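You operate a simulated robot arm through the tools that you are given. There is no shell and no other tool.

You run a simulated robot arm. Do the job below in one go: nothing can be reset, and whatever is moved stays where it is left.

JOB
Put things in order on the top of the fold table. At the end: the silver wax jar is in the brown small carton; the blue denim block from the top of the fold table stands on top of the brown sanding block (marked "FINE"); the blue nozzle one (marked "1") stands on top of the white cartridge; the orange relay (marked "NEW") from the top of the fold table stands on top of the brown stained silencer; whatever was shut is shut again. Leave all else as you found it, and nothing knocked over.

Only the result counts: the job must be done as asked and must still hold three seconds after the hand-in. Knocking over, shifting, dropping, spilling or breaking anything else fails it. Flat cloth is picked up by pressing the open fingertips on it (5 to 10 N) and closing them slowly along it; thin cloth reads only 2 to 8 mm in the jaws.

ROBOT AND FRAMES
A 7-joint arm with a two-finger parallel gripper, fixed in place. Base frame: the origin is at the foot of the arm, x ahead of it, y to its left, z up; the work surface is at about z = 0. Readings come in m, degrees, newtons and seconds.
With the tool pointing down near the work surface it reaches from about 0.22 to 0.58 m from the base axis. Its first joint turns from -66.0 to 66.0 degrees. Payload 2.5 kg.
Tool frame: the origin (TCP) lies between the finger pads and is the grasp point; the fingertips stand 0.023 m ahead of it; z points along the fingers, y is the line along which they close. Largest opening 0.094 m; finger width 0.038, thickness 0.01; the body of the gripper, 0.054 by 0.096 m, starts 0.039 m behind the TCP.
Orientation is that of the tool frame in the base frame, as [roll, pitch, yaw] about the fixed x, y, z axes, in that order (R = Rz(yaw) Ry(pitch) Rx(roll)). With the fingers straight down and closing along the base's y, the tool's x points along the base's -x, its y along +y and its z along -z.

CONTROLS
- The arm moves only by the tool jog_arm. Its argument "plan" is a list of rows, each a list of 7 numbers: the shift along the base's x, y, z in units of 400 mm (1.0 is 400 mm), then the turn, a rotation vector about the base's x, y, z in units of 120 degrees (1.0 is 120 degrees), then the opening, from 0 (shut) to 1 (fully open). In form: [[dx, dy, dz, ax, ay, az, grip], ...]. A call has 1 to 20 rows; each row is the pose to reach, as a shift and turn from the pose commanded when the call began. A call with a number of a shift or a turn outside -1 to 1 is refused whole. Each row takes 0.2 s and may step no farther than 0.05 m and 8.6 degrees from the row before; otherwise, or with a gripper value out of range, the whole call is refused. A pose out of reach is approached as far as the arm can. The call stops where the force on the tool passes 40 N (or 10 N more than at its start, if that is more) or the arm is blocked; 0.2 s more then pass. The fingers move at their own pace (about 0.108 m/s each) and stop on an object; they squeeze with about 40 N. The grip force told is the motor's: it shows also when the fingers shut on nothing. Time passes only in rows, and 0.2 s behind the last, so rows that repeat a pose let the fingers close. It gives the time, the measured TCP pose, the force on the tool (base axes), the opening and the grip force at its end, in the units of the frame above (readings bear some noise), with the torque about the TCP (base axes, N m) and any sound that the robot's microphone picked up, and new pictures: "show" is both (left out), scene, wrist or none.
- Cameras (640 x 400 px; columns grow to the right, rows downward): "scene" is fixed at [0.1066, -0.4051, 0.5352]; the picture's right is [0.90, -0.44, 0.00], its down [-0.28, -0.58, -0.76] and it looks along [0.33, 0.68, -0.65] (base axes); focal length 244 px, centre (320, 200). "wrist" rides on the gripper at [0.086, 0.016, -0.075] in the tool frame; the picture's right is [-0.18, 0.98, 0.00], its down [-0.58, -0.11, -0.81] and it looks along [-0.79, -0.15, 0.59] (tool axes); focal length 243 px, centre (320, 200). There is no depth. A picture from a camera that has moved, and an enlarged one, comes with that camera's place and axes in the base frame and with its lens.
- close_up(camera, box): a new picture of the part [left, top, right, bottom] of that camera's present view, enlarged. It takes no simulated time.
- hand_in(): hands the job in; it is judged then, once.

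Places have to be worked out from the pictures, the camera data and where the tool is seen. Open the gripper and draw the arm clear of the work before you hand the job in, unless the task says otherwise.

The tools are called as a command line: name --pt "numbers of a row" for each row, then --argument value for the rest, lists and objects as JSON in quotes. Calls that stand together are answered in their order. jog_arm: Moves the arm, as the interface text tells. Its arguments: {"type":"object","properties":{"plan":{"type":"array"},"show":{"type":"string","enum":["both","scene","wrist","none"]}},"required":["plan"]} The other tools are called the same way: close_up (camera, box) takes an enlarged picture of a part of a camera's view; hand_in () hands the job in.

At the start:

```text
time: 0.0
ee_pos: [0.3371, -0.0578, 0.3696]
ee_rot: [179.9, 0.0, 180.0]
force: [-0.5, 0.1, -0.1]
wrist_torque: [-0.02, 0.03, 0.02]
grip_width: 0.0941
grip_force: 0.1
```

scene: 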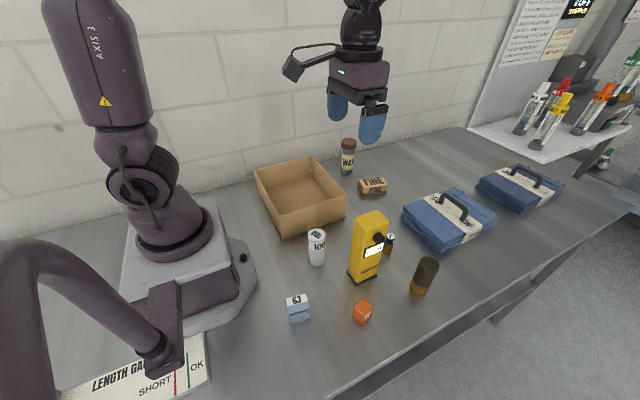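
wrist: 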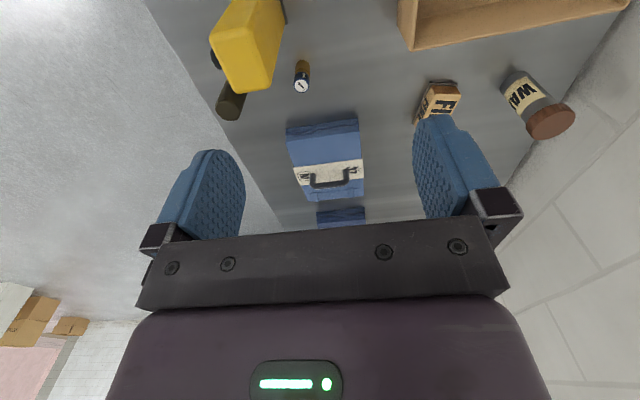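

I start by looking closer at the scene to identify every item before moving anything.

close_up --camera "scene" --box '[240, 130, 440, 255]'

close_up --camera "scene" --box '[270, 210, 450, 330]'

close_up --camera "scene" --box '[390, 140, 580, 260]'

close_up --camera "wrist" --box '[190, 0, 600, 240]'

```text
3.20 times, centred on (340, 192) of scene
camera zoom: at [0.1066, -0.4051, 0.5352], right [0.9, -0.44, 0.0], down [-0.28, -0.58, -0.76], along [0.33, 0.68, -0.65], focal length 782 px, centre (256, 224)
```

zoom: 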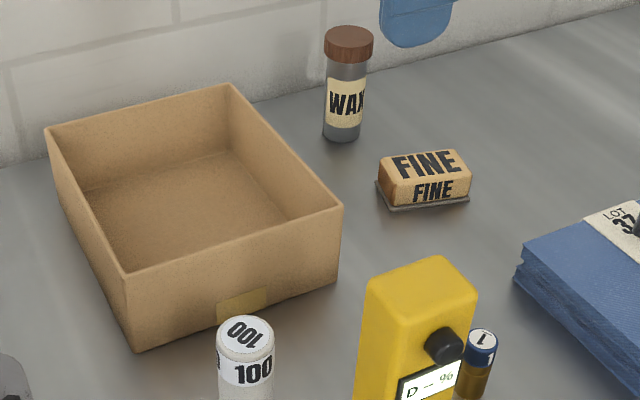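

```text
3.33 times, centred on (360, 270) of scene
camera zoom: at [0.1066, -0.4051, 0.5352], right [0.9, -0.44, 0.0], down [-0.28, -0.58, -0.76], along [0.33, 0.68, -0.65], focal length 815 px, centre (187, -33)
```

zoom: 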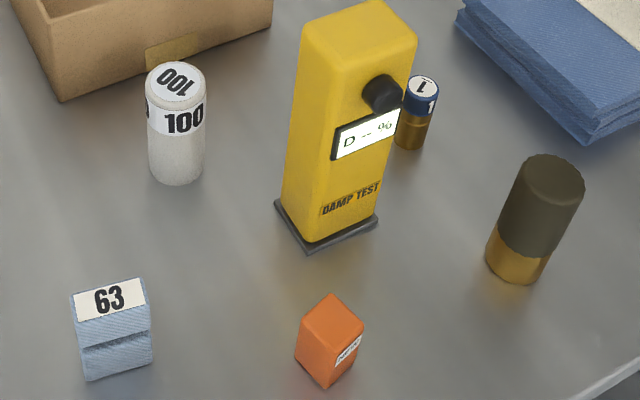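

```text
3.33 times, centred on (485, 200) of scene
camera zoom: at [0.1066, -0.4051, 0.5352], right [0.9, -0.44, 0.0], down [-0.28, -0.58, -0.76], along [0.33, 0.68, -0.65], focal length 815 px, centre (-230, 200)
```

zoom: 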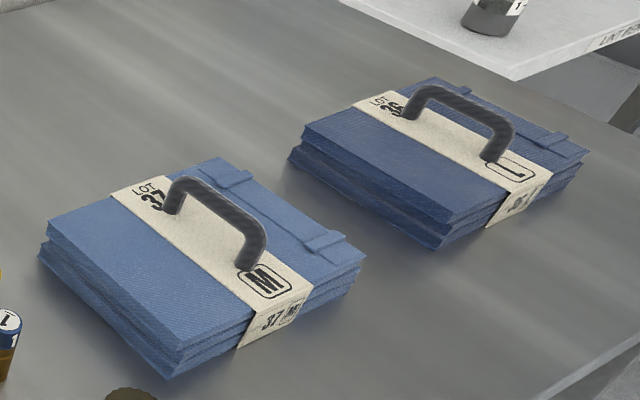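

```text
1.56 times, centred on (395, 120) of wrist
camera zoom: at [0.2514, -0.042, 0.4432], right [0.18, 0.98, 0.0], down [0.58, -0.11, 0.81], along [0.79, -0.15, -0.59], focal length 379 px, centre (203, 325)
```

zoom: 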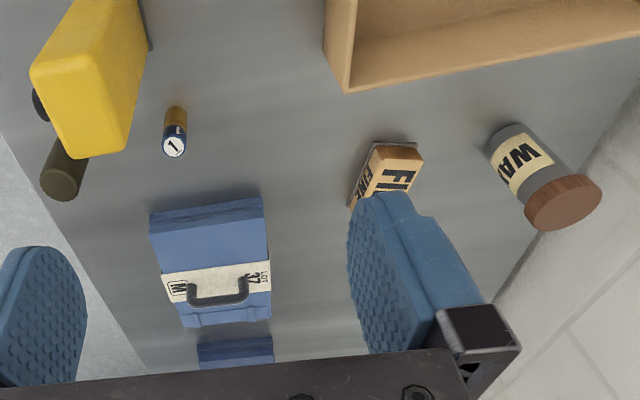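

The main items are visible; I check the side table, the floor items and the left-hand sign for look-alikes.

close_up --camera "scene" --box '[480, 30, 640, 190]'

close_up --camera "scene" --box '[0, 230, 260, 400]'

close_up --camera "scene" --box '[270, 280, 390, 340]'

close_up --camera "scene" --box '[240, 140, 360, 250]'

close_up --camera "scene" --box '[490, 0, 640, 100]'

```text
2.50 times, centred on (560, 110) of scene
camera zoom: at [0.1066, -0.4051, 0.5352], right [0.9, -0.44, 0.0], down [-0.28, -0.58, -0.76], along [0.33, 0.68, -0.65], focal length 611 px, centre (-280, 425)
```

zoom: 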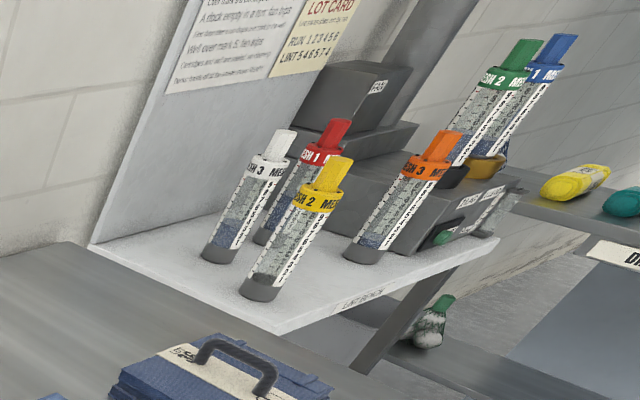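

```text
2.35 times, centred on (130, 315) of scene
camera zoom: at [0.1066, -0.4051, 0.5352], right [0.9, -0.44, 0.0], down [-0.28, -0.58, -0.76], along [0.33, 0.68, -0.65], focal length 575 px, centre (767, -71)
```

zoom: 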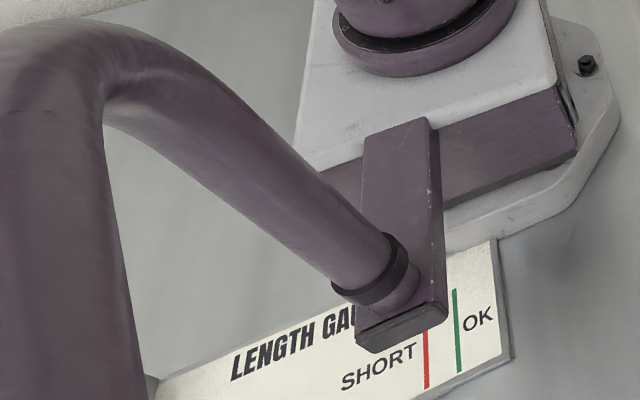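

```text
5.33 times, centred on (330, 310) of scene
camera zoom: at [0.1066, -0.4051, 0.5352], right [0.9, -0.44, 0.0], down [-0.28, -0.58, -0.76], along [0.33, 0.68, -0.65], focal length 1304 px, centre (267, -387)
```

zoom: 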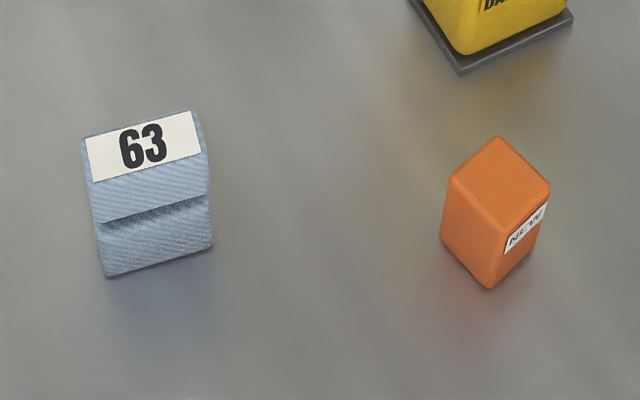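

```text
3.64 times, centred on (300, 195) of scene
camera zoom: at [0.1066, -0.4051, 0.5352], right [0.9, -0.44, 0.0], down [-0.28, -0.58, -0.76], along [0.33, 0.68, -0.65], focal length 889 px, centre (393, 218)
```

zoom: 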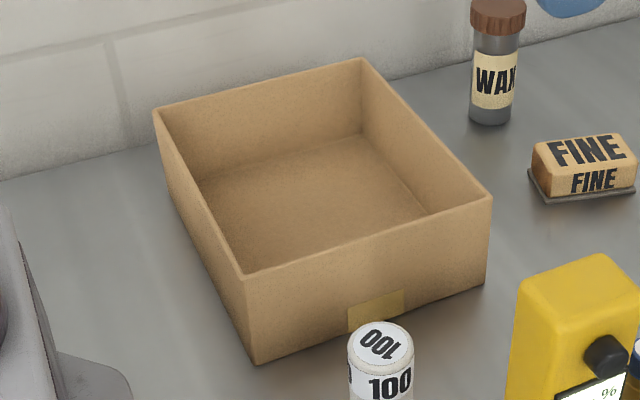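

```text
4.00 times, centred on (565, 50) of scene
camera zoom: at [0.1066, -0.4051, 0.5352], right [0.9, -0.44, 0.0], down [-0.28, -0.58, -0.76], along [0.33, 0.68, -0.65], focal length 978 px, centre (-660, 800)
```

zoom: 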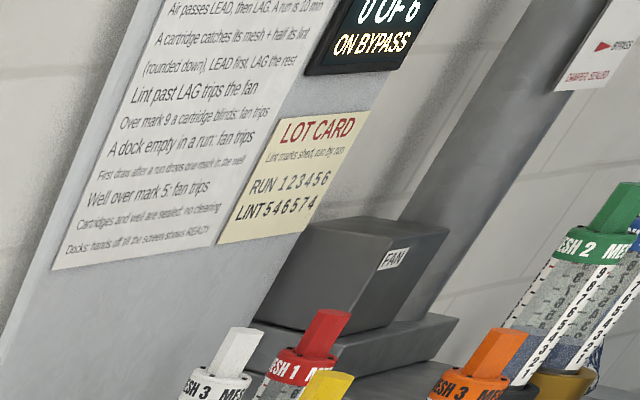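

Items are located roughly: jar (0.55,0.27), carton centre (0.31,0.17), FINE (0.57,0.13), cartridge (0.265,-0.06), nozzle (0.447,-0.117), silencer (0.447,-0.236), relay (0.291,-0.233), block 63 (0.168,-0.165). I take tighter views of the small ones to refine their sizes.

close_up --camera "scene" --box '[278, 286, 318, 330]'

close_up --camera "scene" --box '[345, 290, 385, 330]'

close_up --camera "scene" --box '[350, 165, 400, 205]'

close_up --camera "scene" --box '[375, 225, 445, 300]'

```text
9.09 times, centred on (298, 308) of scene
camera zoom: at [0.1066, -0.4051, 0.5352], right [0.9, -0.44, 0.0], down [-0.28, -0.58, -0.76], along [0.33, 0.68, -0.65], focal length 2222 px, centre (520, -782)
```

zoom: 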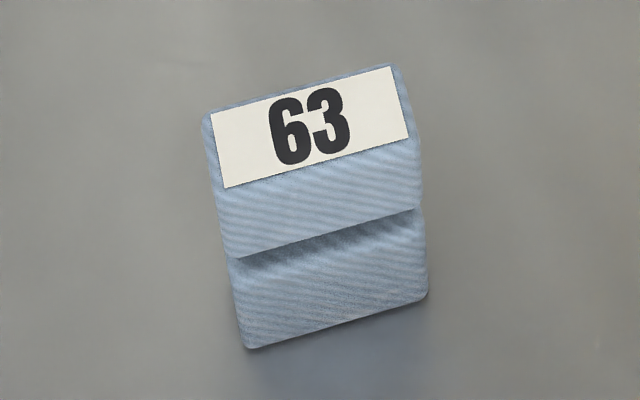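

```text
10.00 times, centred on (365, 310) of scene
camera zoom: at [0.1066, -0.4051, 0.5352], right [0.9, -0.44, 0.0], down [-0.28, -0.58, -0.76], along [0.33, 0.68, -0.65], focal length 2445 px, centre (-130, -900)
```

zoom: 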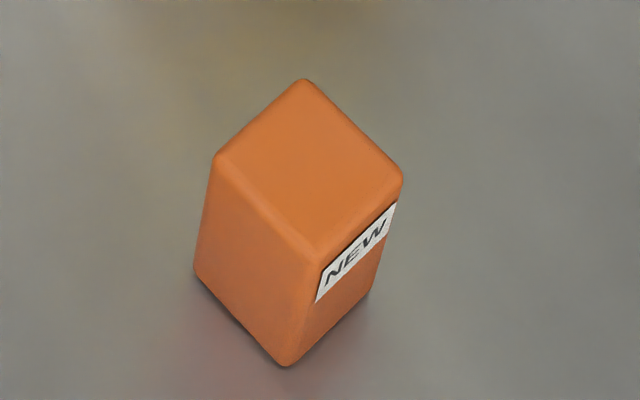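

```text
10.00 times, centred on (375, 185) of scene
camera zoom: at [0.1066, -0.4051, 0.5352], right [0.9, -0.44, 0.0], down [-0.28, -0.58, -0.76], along [0.33, 0.68, -0.65], focal length 2445 px, centre (-230, 350)
```

zoom: 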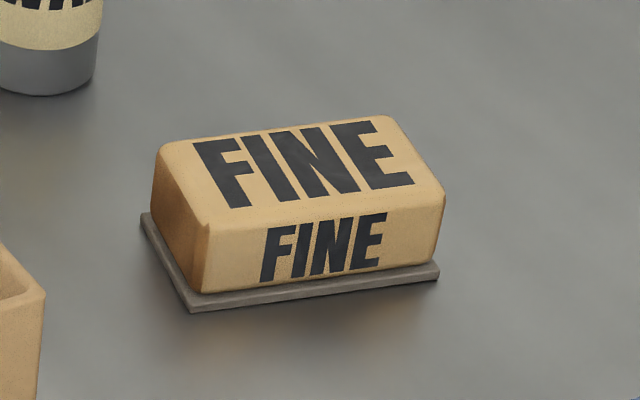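

```text
5.33 times, centred on (410, 262) of scene
camera zoom: at [0.1066, -0.4051, 0.5352], right [0.9, -0.44, 0.0], down [-0.28, -0.58, -0.76], along [0.33, 0.68, -0.65], focal length 1304 px, centre (-160, -133)
```

zoom: 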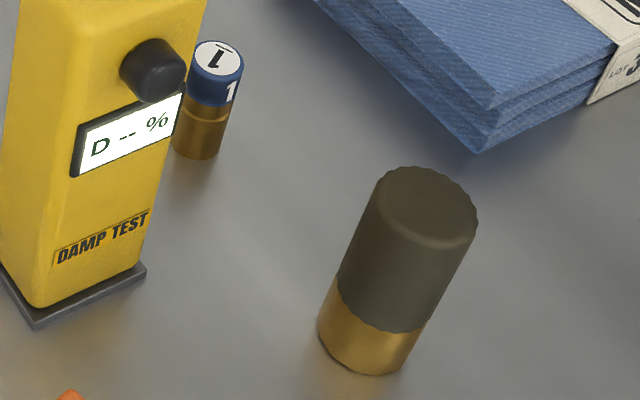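

I begin with the relay: hover above it at about (0.289,-0.233), with the tool turned 13° to match its faces. I stay high while passing the tall yellow tester.

jog_arm --pt "-0.024 -0.088 -0.06 0 0 0.0217 0.6" --pt "-0.048 -0.176 -0.12 0 0 0.0433 0.6" --pt "-0.072 -0.263 -0.179 0 0 0.065 0.6" --pt "-0.096 -0.351 -0.239 0 0 0.0867 0.6" --pt "-0.12 -0.439 -0.299 0 0 0.1083 0.6" --pt "-0.12 -0.439 -0.399 0 0 0.1083 0.6" --pt "-0.12 -0.439 -0.499 0 0 0.1083 0.6" --pt "-0.12 -0.439 -0.599 0 0 0.1083 0.6"

```text
time: 1.8
ee_pos: [0.2888, -0.2348, 0.1299]
ee_rot: [180.0, 0.0, -167.0]
force: [0.3, 0.8, -0.3]
wrist_torque: [-0.01, 0.01, -0.01]
grip_width: 0.0565
grip_force: 0.1
camera wrist: at [0.202, -0.2381, 0.2038], right [-0.04, 1.0, 0.0], down [0.59, 0.02, 0.81], along [0.81, 0.03, -0.59], focal length 243 px, centre (320, 200)
```

scene: 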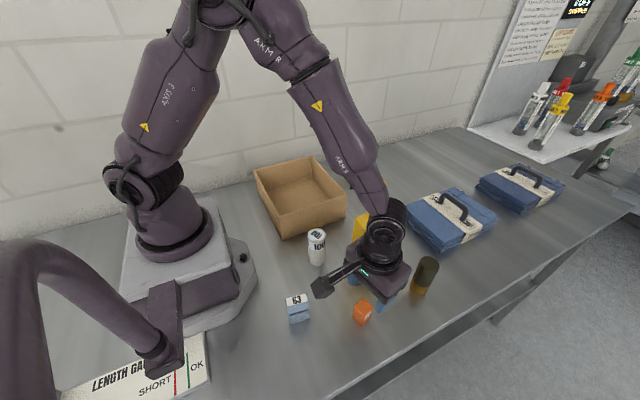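
wrist: 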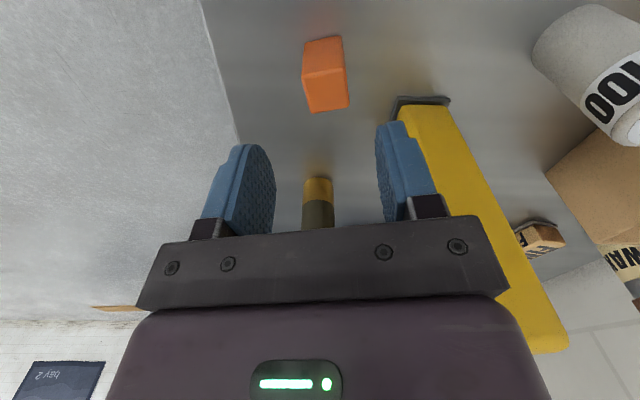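

The wrist view puts the relay's top centre at about (0.290,-0.231), and its faces line up with the jaws. I go down to z=0.03 and close.

jog_arm --pt "0.005 0.006 -0.083 0 0 0 0.6" --pt "0.005 0.006 -0.167 0 0 0 0.6" --pt "0.005 0.006 -0.245 0 0 0 0.6" --pt "0.005 0.006 -0.245 0 0 0 0.6" --pt "0.005 0.006 -0.245 0 0 0 0.0" --pt "0.005 0.006 -0.245 0 0 0 0.0" --pt "0.005 0.006 -0.245 0 0 0 0.0"

```text
time: 3.4
ee_pos: [0.2917, -0.2326, 0.0323]
ee_rot: [180.0, 0.0, -167.0]
force: [-1.0, 0.6, 0.1]
wrist_torque: [0.0, 0.03, 0.01]
grip_width: 0.0283
grip_force: 40.0
camera wrist: at [0.2037, -0.2353, 0.106], right [-0.04, 1.0, 0.0], down [0.59, 0.02, 0.81], along [0.81, 0.03, -0.59], focal length 243 px, centre (320, 200)
```

scene: 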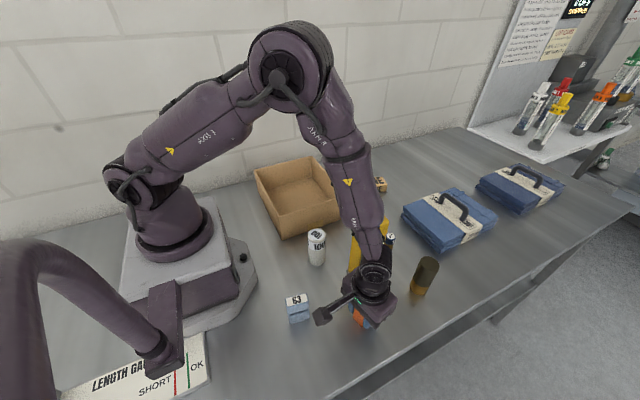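
wrist: 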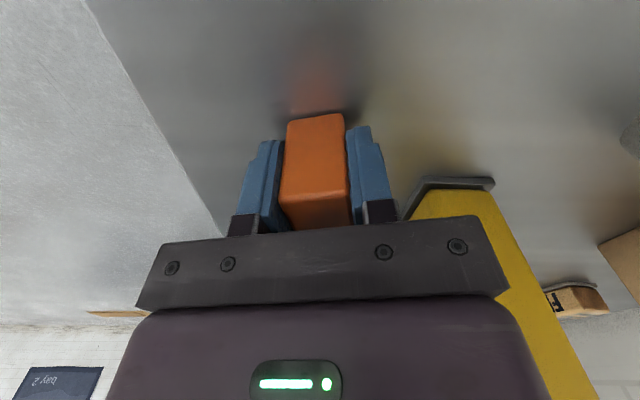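

The relay is held (width 0.028). I lift straight up and then move over to hover above the silencer at about (0.452,-0.233).

jog_arm --pt "0 0 0.08 0 0 0 0" --pt "0 0 0.19 0 0 0 0" --pt "0 0 0.3 0 0 0 0" --pt "0 0 0.42 0 0 0 0" --pt "0.1 -0.002 0.42 0 0 0 0" --pt "0.2 -0.003 0.42 0 0 0 0" --pt "0.3 -0.004 0.42 0 0 0 0" --pt "0.4025 -0.005 0.42 0 0 0 0" --pt "0.4025 -0.005 0.42 0 0 0 0"

```text
time: 5.4
ee_pos: [0.4536, -0.2336, 0.2006]
ee_rot: [180.0, 0.0, -167.0]
force: [0.9, 0.0, 0.0]
wrist_torque: [0.02, -0.01, -0.02]
grip_width: 0.0285
grip_force: 40.2
camera wrist: at [0.3652, -0.2371, 0.2734], right [-0.04, 1.0, 0.0], down [0.59, 0.02, 0.81], along [0.81, 0.03, -0.59], focal length 243 px, centre (320, 200)
```

scene: 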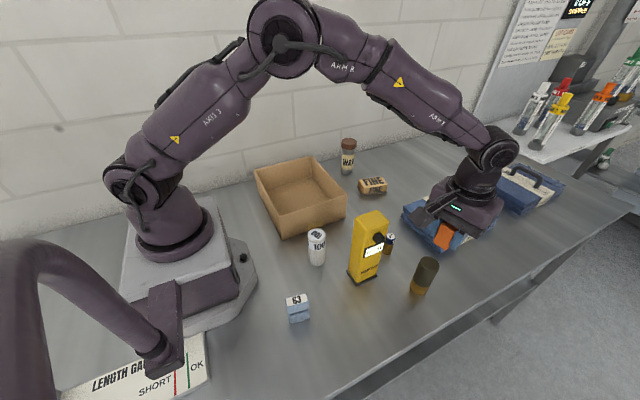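
wrist: 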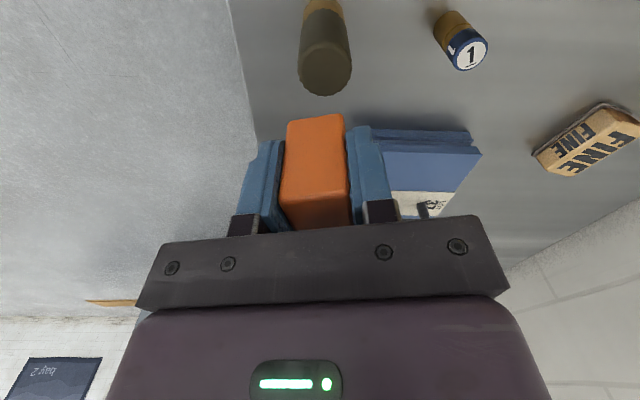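

Hovering above the silencer, I enlarge the wrist view to locate the centre of its top precisely.

close_up --camera "wrist" --box '[260, 0, 420, 100]'

close_up --camera "wrist" --box '[410, 0, 640, 144]'

```text
4.00 times, centred on (340, 50) of wrist
camera zoom: at [0.3652, -0.2371, 0.2734], right [-0.04, 1.0, 0.0], down [0.59, 0.02, 0.81], along [0.81, 0.03, -0.59], focal length 970 px, centre (240, 800)
```

zoom: 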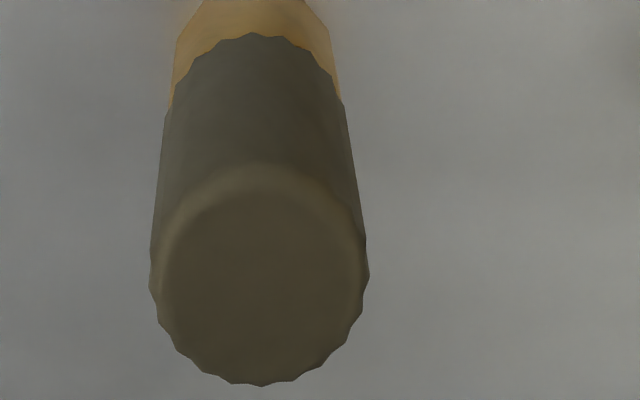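

```text
2.78 times, centred on (525, 72) of wrist
camera zoom: at [0.3652, -0.2371, 0.2734], right [-0.04, 1.0, 0.0], down [0.59, 0.02, 0.81], along [0.81, 0.03, -0.59], focal length 674 px, centre (-249, 556)
```

zoom: 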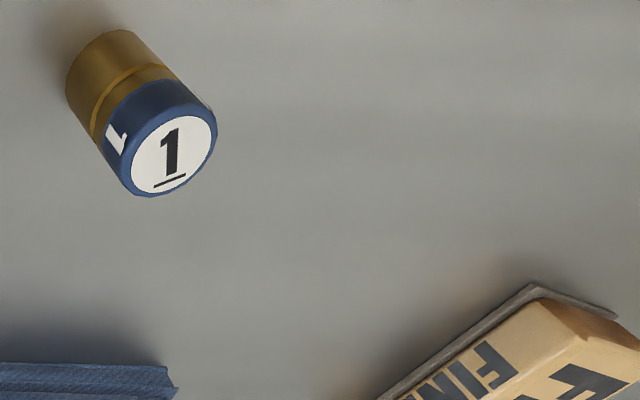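

The silencer's top centre is at about (0.4477,-0.230), with its top at z≈0.100. I shift slightly and lower until the relay is just above it, then check.

jog_arm --pt "-0.011 0.007 -0.06 0 0 0 0" --pt "-0.011 0.007 -0.11 0 0 0 0" --pt "-0.011 0.007 -0.14 0 0 0 0" --pt "-0.011 0.007 -0.15 0 0 0 0" --pt "-0.011 0.007 -0.15 0 0 0 0"

close_up --camera "scene" --box '[390, 215, 470, 305]'

close_up --camera "wrist" --box '[240, 30, 400, 230]'

```text
time: 6.6
ee_pos: [0.4492, -0.2314, 0.1382]
ee_rot: [179.9, 0.0, -167.0]
force: [0.0, -0.6, -0.9]
wrist_torque: [-0.01, 0.01, 0.01]
grip_width: 0.0281
grip_force: 40.3
camera wrist: at [0.3609, -0.2345, 0.2129], right [-0.04, 1.0, 0.0], down [0.59, 0.02, 0.81], along [0.81, 0.03, -0.59], focal length 243 px, centre (320, 200)
```

scene: 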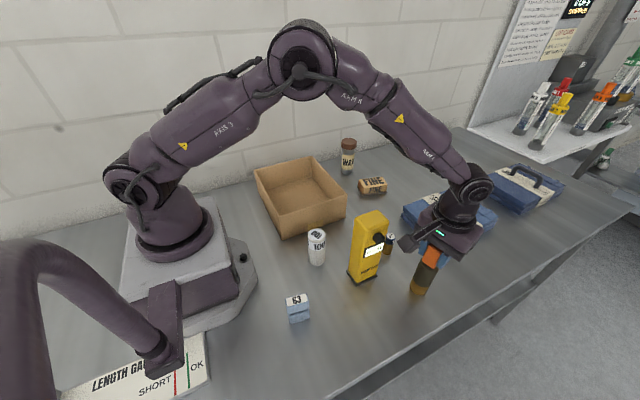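
wrist: 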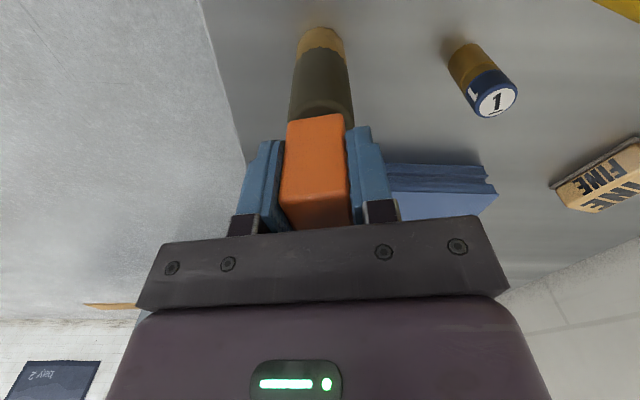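

```text
4.44 times, centred on (430, 260) of scene
camera zoom: at [0.1066, -0.4051, 0.5352], right [0.9, -0.44, 0.0], down [-0.28, -0.58, -0.76], along [0.33, 0.68, -0.65], focal length 1087 px, centre (-169, -67)
```

zoom: 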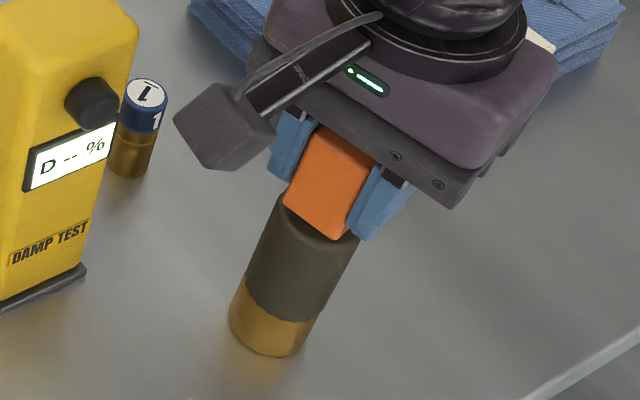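

```text
2.00 times, centred on (320, 130) of wrist
camera zoom: at [0.3609, -0.2345, 0.2129], right [-0.04, 1.0, 0.0], down [0.59, 0.02, 0.81], along [0.81, 0.03, -0.59], focal length 485 px, centre (320, 340)
```

zoom: 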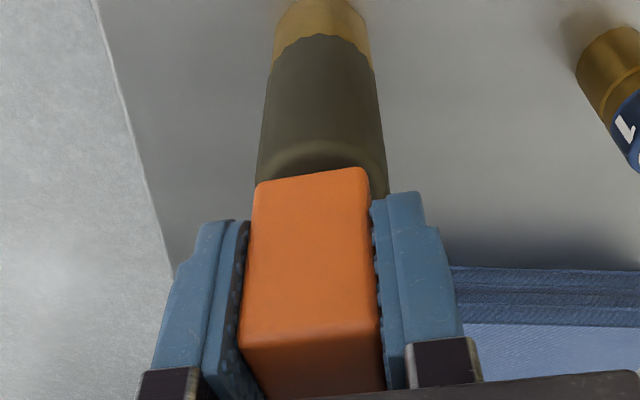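

Alignment looks right, with the relay centre above the silencer centre to within about 1 mm and a gap of roughly 5 mm. I lower in small steps and watch the force.

jog_arm --pt "0 0 -0.005 0 0 0 0" --pt "0 0 -0.009 0 0 0 0" --pt "0 0 -0.0095 0 0 0 0" --pt "0 0 -0.0095 0 0 0 0" --show "wrist"

close_up --camera "scene" --box '[400, 230, 450, 300]'

```text
time: 7.6
ee_pos: [0.4492, -0.23, 0.1354]
ee_rot: [179.9, -0.1, -167.0]
force: [-0.4, -0.6, -0.7]
wrist_torque: [-0.01, 0.0, -0.01]
grip_width: 0.0281
grip_force: 40.1
camera wrist: at [0.3607, -0.2343, 0.2096], right [-0.04, 1.0, 0.0], down [0.59, 0.02, 0.81], along [0.81, 0.03, -0.59], focal length 243 px, centre (320, 200)
```

wrist: 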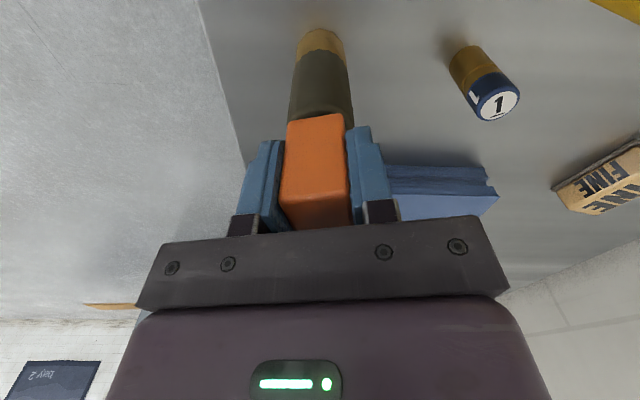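

```text
5.71 times, centred on (425, 265) of scene
camera zoom: at [0.1066, -0.4051, 0.5352], right [0.9, -0.44, 0.0], down [-0.28, -0.58, -0.76], along [0.33, 0.68, -0.65], focal length 1397 px, centre (-280, -171)
```

zoom: 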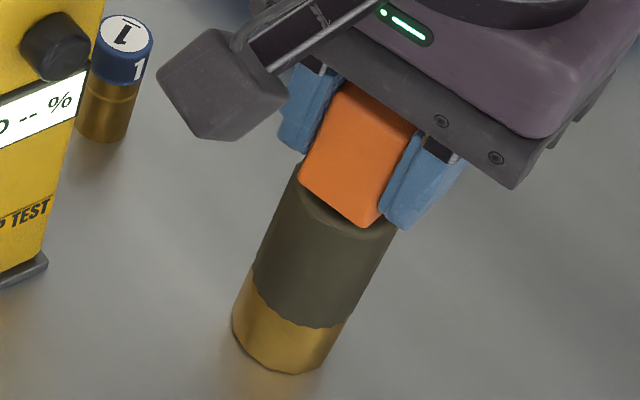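

No contact yet, so I keep lowering gently.

jog_arm --pt "0 0 -0.0025 0 0 0 0" --pt "0 0 -0.005 0 0 0 0" --pt "0 0 -0.005 0 0 0 0" --show "wrist"

```text
time: 8.4
ee_pos: [0.4479, -0.2309, 0.1332]
ee_rot: [179.9, 0.1, -167.0]
force: [-0.7, 0.9, 1.1]
wrist_torque: [-0.01, -0.02, 0.01]
grip_width: 0.028
grip_force: 39.8
camera wrist: at [0.3604, -0.2344, 0.2078], right [-0.04, 1.0, 0.0], down [0.59, 0.02, 0.81], along [0.81, 0.03, -0.59], focal length 243 px, centre (320, 200)
```

wrist: 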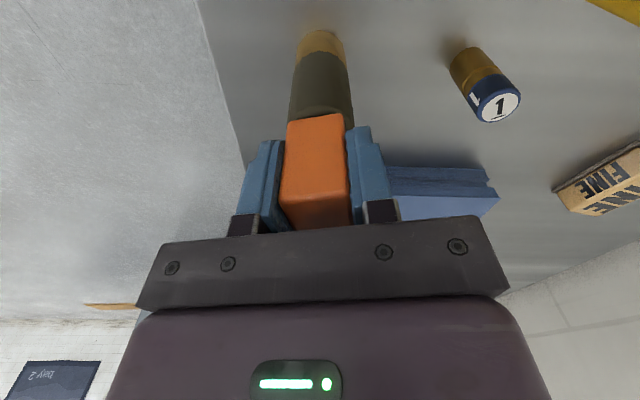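

Still near zero force; I lower another 2 mm in fine steps.

jog_arm --pt "0 0 -0.0015 0 0 0 0" --pt "0 0 -0.003 0 0 0 0" --pt "0 0 -0.003 0 0 0 0" --show "wrist"

close_up --camera "wrist" --box '[270, 60, 370, 150]'

```text
time: 9.2
ee_pos: [0.4492, -0.2303, 0.1323]
ee_rot: [180.0, 0.1, -166.9]
force: [-0.3, 0.3, -0.6]
wrist_torque: [0.0, 0.02, -0.04]
grip_width: 0.0279
grip_force: 40.2
camera wrist: at [0.3606, -0.2343, 0.2066], right [-0.04, 1.0, 0.0], down [0.59, 0.02, 0.81], along [0.81, 0.03, -0.59], focal length 243 px, centre (320, 200)
```

wrist: 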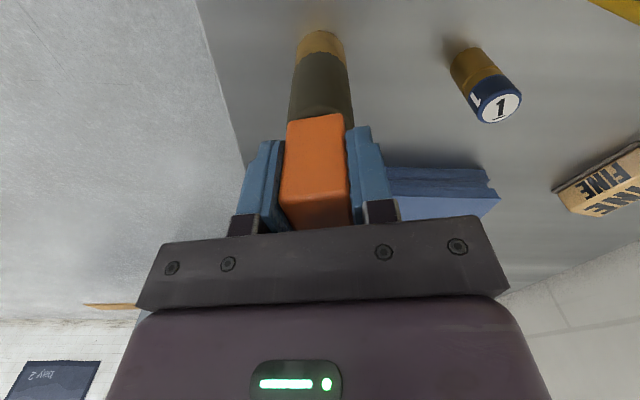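

```text
4.44 times, centred on (320, 105) of wrist
camera zoom: at [0.3606, -0.2343, 0.2066], right [-0.04, 1.0, 0.0], down [0.59, 0.02, 0.81], along [0.81, 0.03, -0.59], focal length 1078 px, centre (320, 622)
```

zoom: 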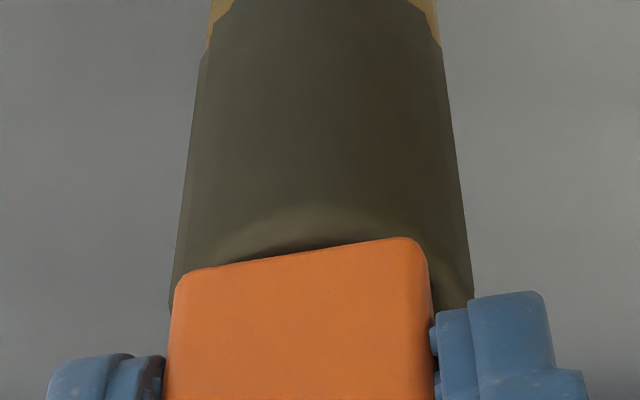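

Contact is close; I lower another 1.5 mm in 0.5 mm steps.

jog_arm --pt "0 0 -0.00125 0 0 0 0" --pt "0 0 -0.0025 0 0 0 0" --pt "0 0 -0.00375 0 0 0 0" --pt "0 0 -0.00375 0 0 0 0" --show "none"

close_up --camera "wrist" --box '[270, 60, 370, 150]'

```text
time: 10.2
ee_pos: [0.4481, -0.2308, 0.1322]
ee_rot: [-180.0, -0.1, -167.0]
force: [-1.1, 0.9, 5.3]
wrist_torque: [0.03, 0.06, 0.0]
grip_width: 0.0279
grip_force: 39.8
```

```text
4.44 times, centred on (320, 105) of wrist
camera zoom: at [0.3607, -0.2345, 0.2054], right [-0.04, 1.0, 0.0], down [0.59, 0.02, 0.81], along [0.81, 0.03, -0.59], focal length 1078 px, centre (320, 622)
```

zoom: 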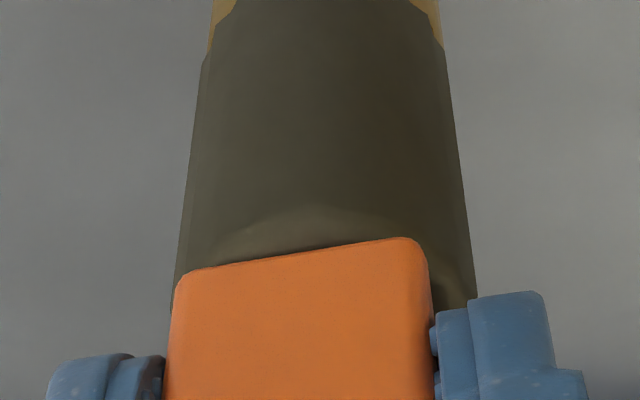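

Contact is felt (about 5 N). I open the jaws evenly and then raise the hand straight up.

jog_arm --pt "0 0 0.0008 0 0 0 0.0" --pt "0 0 0.0008 0 0 0 0.4" --pt "0 0 0.0008 0 0 0 0.6" --pt "0 0 0.0008 0 0 0 0.6" --pt "0 0 0.03 0 0 0 0.6" --pt "0 0 0.1 0 0 0 0.6" --pt "0 0 0.2 0 0 0 0.6" --pt "0 0 0.3 0 0 0 0.6"

close_up --camera "scene" --box '[390, 215, 470, 305]'

```text
time: 12.0
ee_pos: [0.4494, -0.232, 0.2515]
ee_rot: [-180.0, 0.1, -167.0]
force: [-0.4, 0.2, 0.3]
wrist_torque: [-0.04, 0.01, 0.01]
grip_width: 0.0565
grip_force: 0.0
camera wrist: at [0.3613, -0.2352, 0.3253], right [-0.04, 1.0, 0.0], down [0.59, 0.02, 0.81], along [0.81, 0.03, -0.59], focal length 243 px, centre (320, 200)
```

scene: 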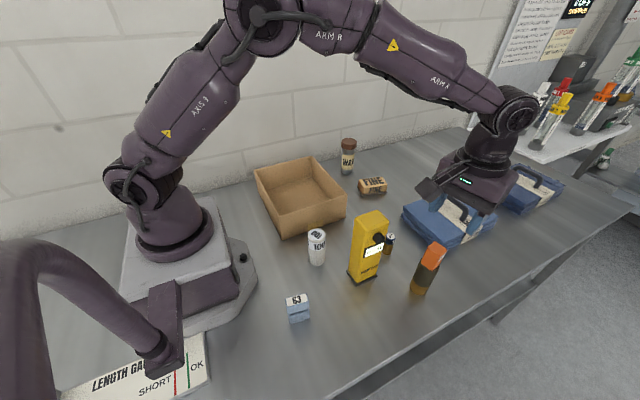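
wrist: 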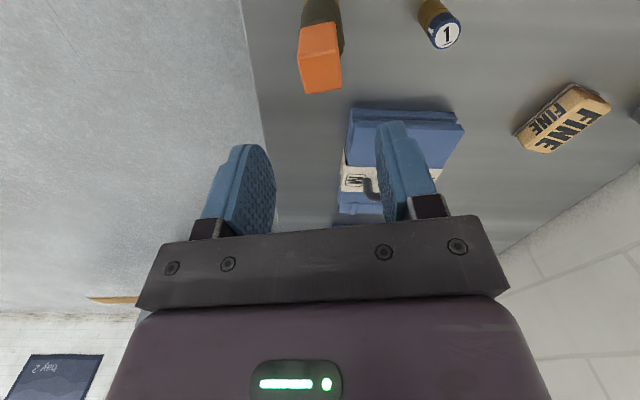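

```text
4.44 times, centred on (430, 260) of scene
camera zoom: at [0.1066, -0.4051, 0.5352], right [0.9, -0.44, 0.0], down [-0.28, -0.58, -0.76], along [0.33, 0.68, -0.65], focal length 1087 px, centre (-169, -67)
```

zoom: 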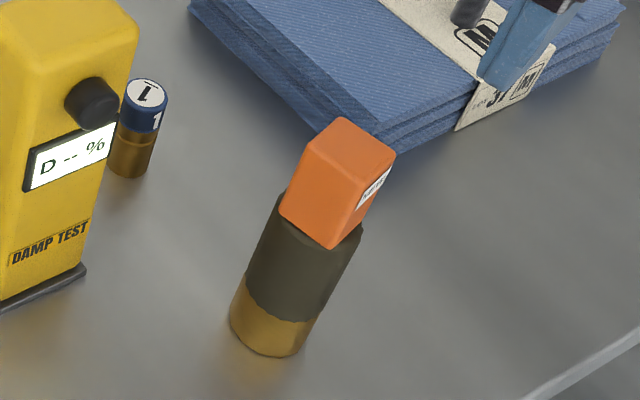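

The relay stands squarely on the silencer. Next is the nozzle at about (0.449,-0.112), next to the tester: I rise and turn the hand to yaw 90° so the camera bracket and body stay clear of the tester.

jog_arm --pt "0 0.0228 0.02 0 0 -0.066 0.6" --pt "0 0.0456 0.02 0 0 -0.132 0.6" --pt "0.001 0.0684 0.02 0 0 -0.198 0.6" --pt "0.001 0.0912 0.02 0 0 -0.264 0.6" --pt "0.001 0.114 0.02 0 0 -0.33 0.6" --pt "0.002 0.1368 0.02 0 0 -0.396 0.6" --pt "0.002 0.1596 0.02 0 0 -0.462 0.6" --pt "0.002 0.1824 0.02 0 0 -0.528 0.6" --pt "0.003 0.2052 0.02 0 0 -0.594 0.6" --pt "0.003 0.228 0.02 0 0 -0.66 0.6" --pt "0.003 0.2508 0.02 0 0 -0.726 0.6" --pt "0.003 0.2736 0.02 0 0 -0.792 0.6" --pt "0.003 0.296 0.02 0 0 -0.858 0.6" --pt "0.003 0.296 0.02 0 0 -0.858 0.6"

```text
time: 15.0
ee_pos: [0.45, -0.1118, 0.2591]
ee_rot: [-180.0, 0.1, 89.9]
force: [-0.3, 1.0, -0.7]
wrist_torque: [0.0, -0.03, 0.0]
grip_width: 0.0564
grip_force: 0.1
camera wrist: at [0.4659, -0.0256, 0.3329], right [0.98, -0.19, 0.0], down [-0.11, -0.58, 0.81], along [-0.15, -0.79, -0.59], focal length 243 px, centre (320, 200)
```

scene: 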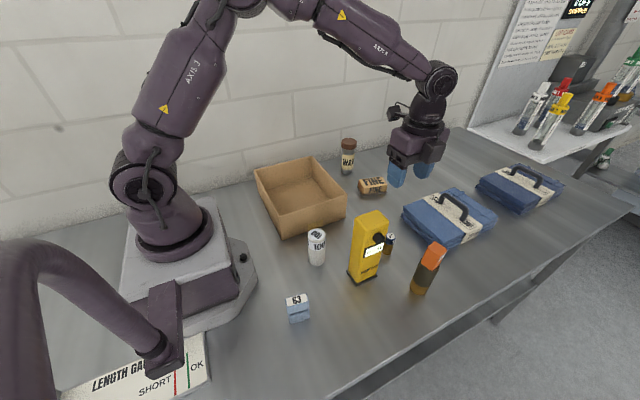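
wrist: 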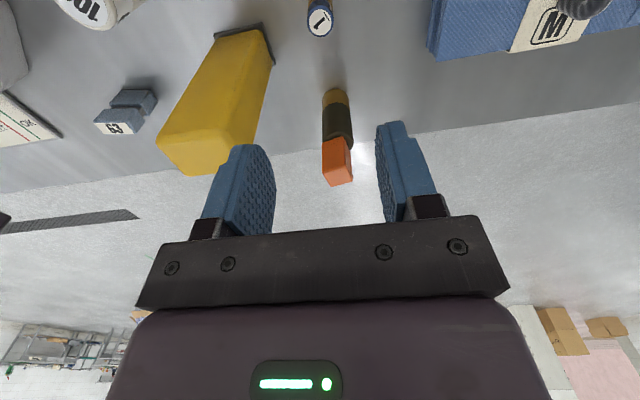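

The turn worked. I enlarge the wrist view of the nozzle and of the denim block (this gives its other side).

close_up --camera "wrist" --box '[80, 70, 180, 150]'

close_up --camera "wrist" --box '[200, 0, 360, 100]'

```text
5.00 times, centred on (130, 110) of wrist
camera zoom: at [0.4659, -0.0256, 0.3329], right [0.98, -0.19, 0.0], down [-0.11, -0.58, 0.81], along [-0.15, -0.79, -0.59], focal length 1213 px, centre (1270, 650)
```

zoom: 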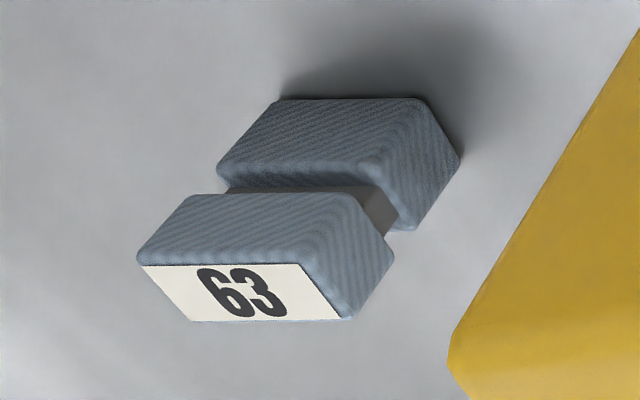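

```text
4.00 times, centred on (280, 50) of wrist
camera zoom: at [0.4659, -0.0256, 0.3329], right [0.98, -0.19, 0.0], down [-0.11, -0.58, 0.81], along [-0.15, -0.79, -0.59], focal length 970 px, centre (480, 800)
```

zoom: 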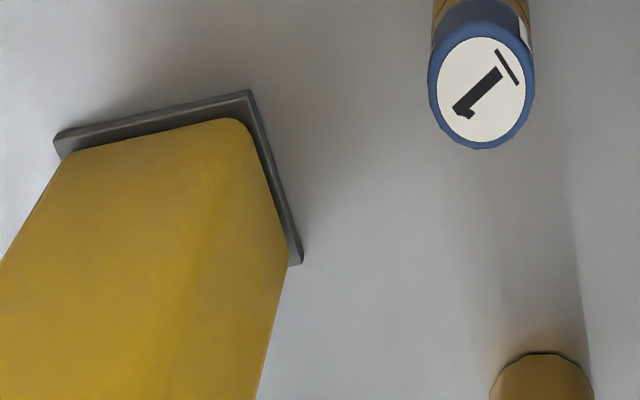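

The nozzle is at about (0.4495,-0.111), 63 mm tall, and the tester's right side is at x≈0.381, so there are about 2 cm of clearance on that side. I descend and grip the nozzle.

jog_arm --pt "0.0015 0.002 -0.11 0 0 0 0.6" --pt "0.0015 0.002 -0.22 0 0 0 0.6" --pt "0.0015 0.002 -0.33 0 0 0 0.6" --pt "0.0015 0.002 -0.43 0 0 0 0.6" --pt "0.0015 0.002 -0.5 0 0 0 0.6" --pt "0.0015 0.002 -0.5 0 0 0 0.6"

close_up --camera "wrist" --box '[200, 30, 440, 230]'

```text
time: 16.4
ee_pos: [0.4506, -0.1106, 0.059]
ee_rot: [-179.9, 0.0, 90.0]
force: [-0.5, -0.3, 0.1]
wrist_torque: [0.04, 0.02, 0.01]
grip_width: 0.056
grip_force: 0.2
camera wrist: at [0.4668, -0.0242, 0.1324], right [0.98, -0.18, 0.0], down [-0.11, -0.58, 0.81], along [-0.15, -0.79, -0.59], focal length 243 px, centre (320, 200)
```

scene: 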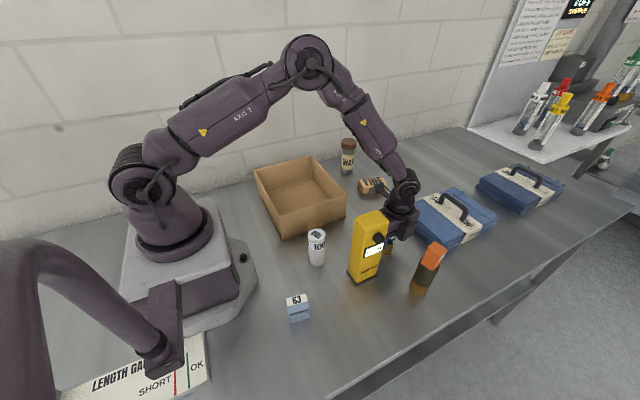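
wrist: 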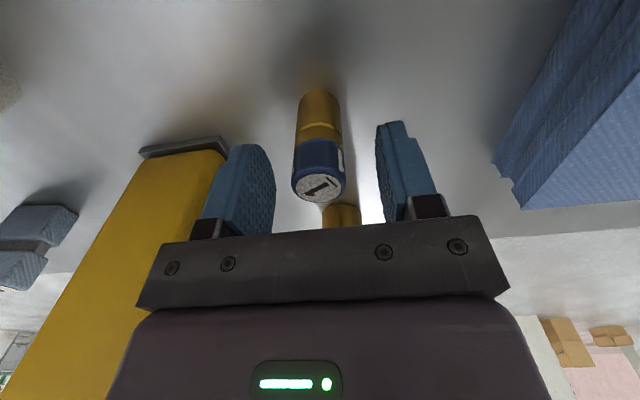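

```text
2.00 times, centred on (320, 130) of wrist
camera zoom: at [0.4668, -0.0242, 0.1324], right [0.98, -0.18, 0.0], down [-0.11, -0.58, 0.81], along [-0.15, -0.79, -0.59], focal length 485 px, centre (320, 340)
```

zoom: 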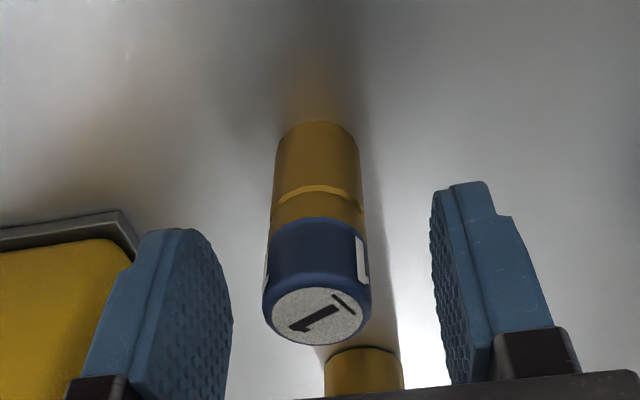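

The nozzle is centred between the jaws. I go down to z≈0.035 and close.

jog_arm --pt "0.002 0 -0.03 0 0 0 0.6" --pt "0.002 0 -0.061 0 0 0 0.6" --pt "0.002 0 -0.061 0 0 0 0.6" --pt "0.002 0 -0.061 0 0 0 0.25" --pt "0.002 0 -0.061 0 0 0 0.0" --pt "0.002 0 -0.061 0 0 0 0.0" --pt "0.002 0 -0.061 0 0 0 0.0" --show "wrist"

```text
time: 18.0
ee_pos: [0.4517, -0.1116, 0.0339]
ee_rot: [-179.9, -0.1, 90.0]
force: [0.0, 0.7, -0.4]
wrist_torque: [-0.01, 0.0, 0.02]
grip_width: 0.025
grip_force: 40.4
camera wrist: at [0.4677, -0.0244, 0.1087], right [0.98, -0.18, 0.0], down [-0.11, -0.58, 0.81], along [-0.15, -0.79, -0.59], focal length 243 px, centre (320, 200)
```

wrist: 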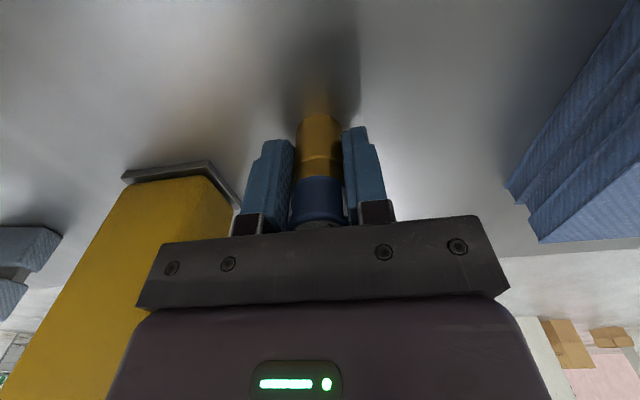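

The nozzle is gripped (width 0.025) and sits on the tool axis. I lift clear and carry it over to the white cartridge at about (0.265,-0.060).

jog_arm --pt "0 0 0.05 0 0 0 0" --pt "0 0 0.15 0 0 0 0" --pt "0 0 0.25 0 0 0 0" --pt "0 0 0.36 0 0 0 0" --pt "0 0 0.47 0 0 0 0" --pt "0 0 0.5625 0 0 0 0" --pt "-0.093 0.0255 0.5625 0 0 0 0" --pt "-0.186 0.051 0.5625 0 0 0 0" --pt "-0.279 0.0765 0.5625 0 0 0 0" --pt "-0.372 0.102 0.5625 0 0 0 0" --pt "-0.463 0.1275 0.5625 0 0 0 0" --pt "-0.463 0.1275 0.5625 0 0 0 0"

close_up --camera "scene" --box '[290, 215, 345, 275]'

close_up --camera "wrist" --box '[230, 0, 420, 110]'

```text
time: 20.6
ee_pos: [0.266, -0.0601, 0.2608]
ee_rot: [-179.9, 0.0, 90.0]
force: [-0.1, -0.2, -1.6]
wrist_torque: [-0.03, -0.01, 0.03]
grip_width: 0.0248
grip_force: 39.9
camera wrist: at [0.282, 0.0262, 0.3345], right [0.98, -0.18, 0.0], down [-0.11, -0.58, 0.81], along [-0.15, -0.79, -0.59], focal length 243 px, centre (320, 200)
```

scene: 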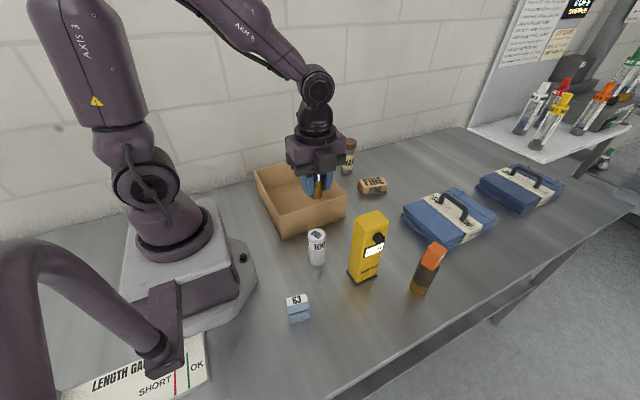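
wrist: 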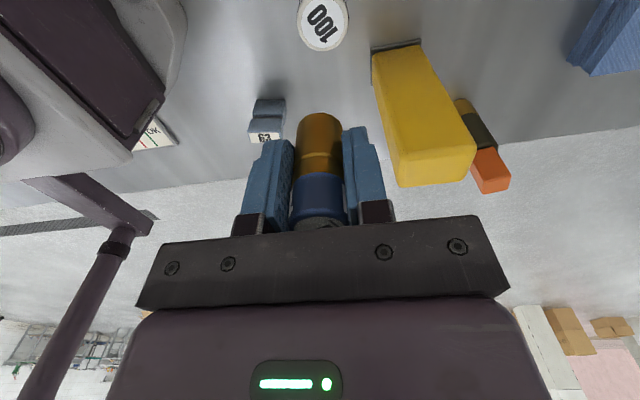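

```text
6.67 times, centred on (318, 245) of scene
camera zoom: at [0.1066, -0.4051, 0.5352], right [0.9, -0.44, 0.0], down [-0.28, -0.58, -0.76], along [0.33, 0.68, -0.65], focal length 1630 px, centre (337, -100)
```

zoom: 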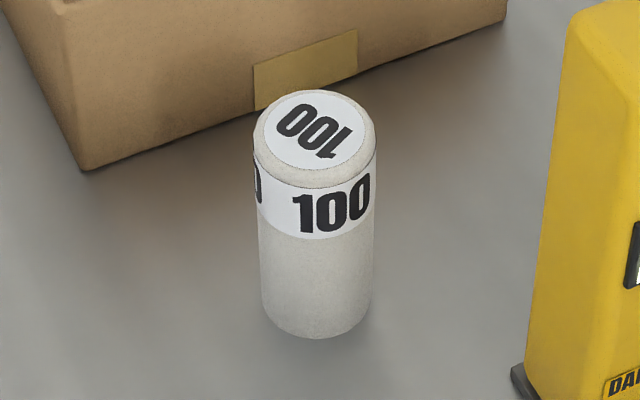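

```text
3.37 times, centred on (325, 55) of wrist
camera zoom: at [0.282, 0.0262, 0.3345], right [0.98, -0.18, 0.0], down [-0.11, -0.58, 0.81], along [-0.15, -0.79, -0.59], focal length 817 px, centre (303, 688)
```

zoom: 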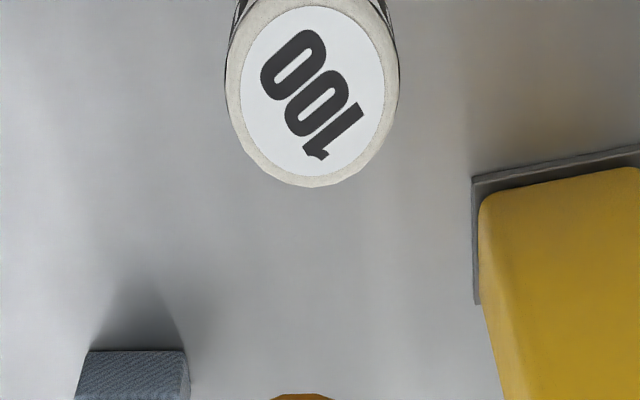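

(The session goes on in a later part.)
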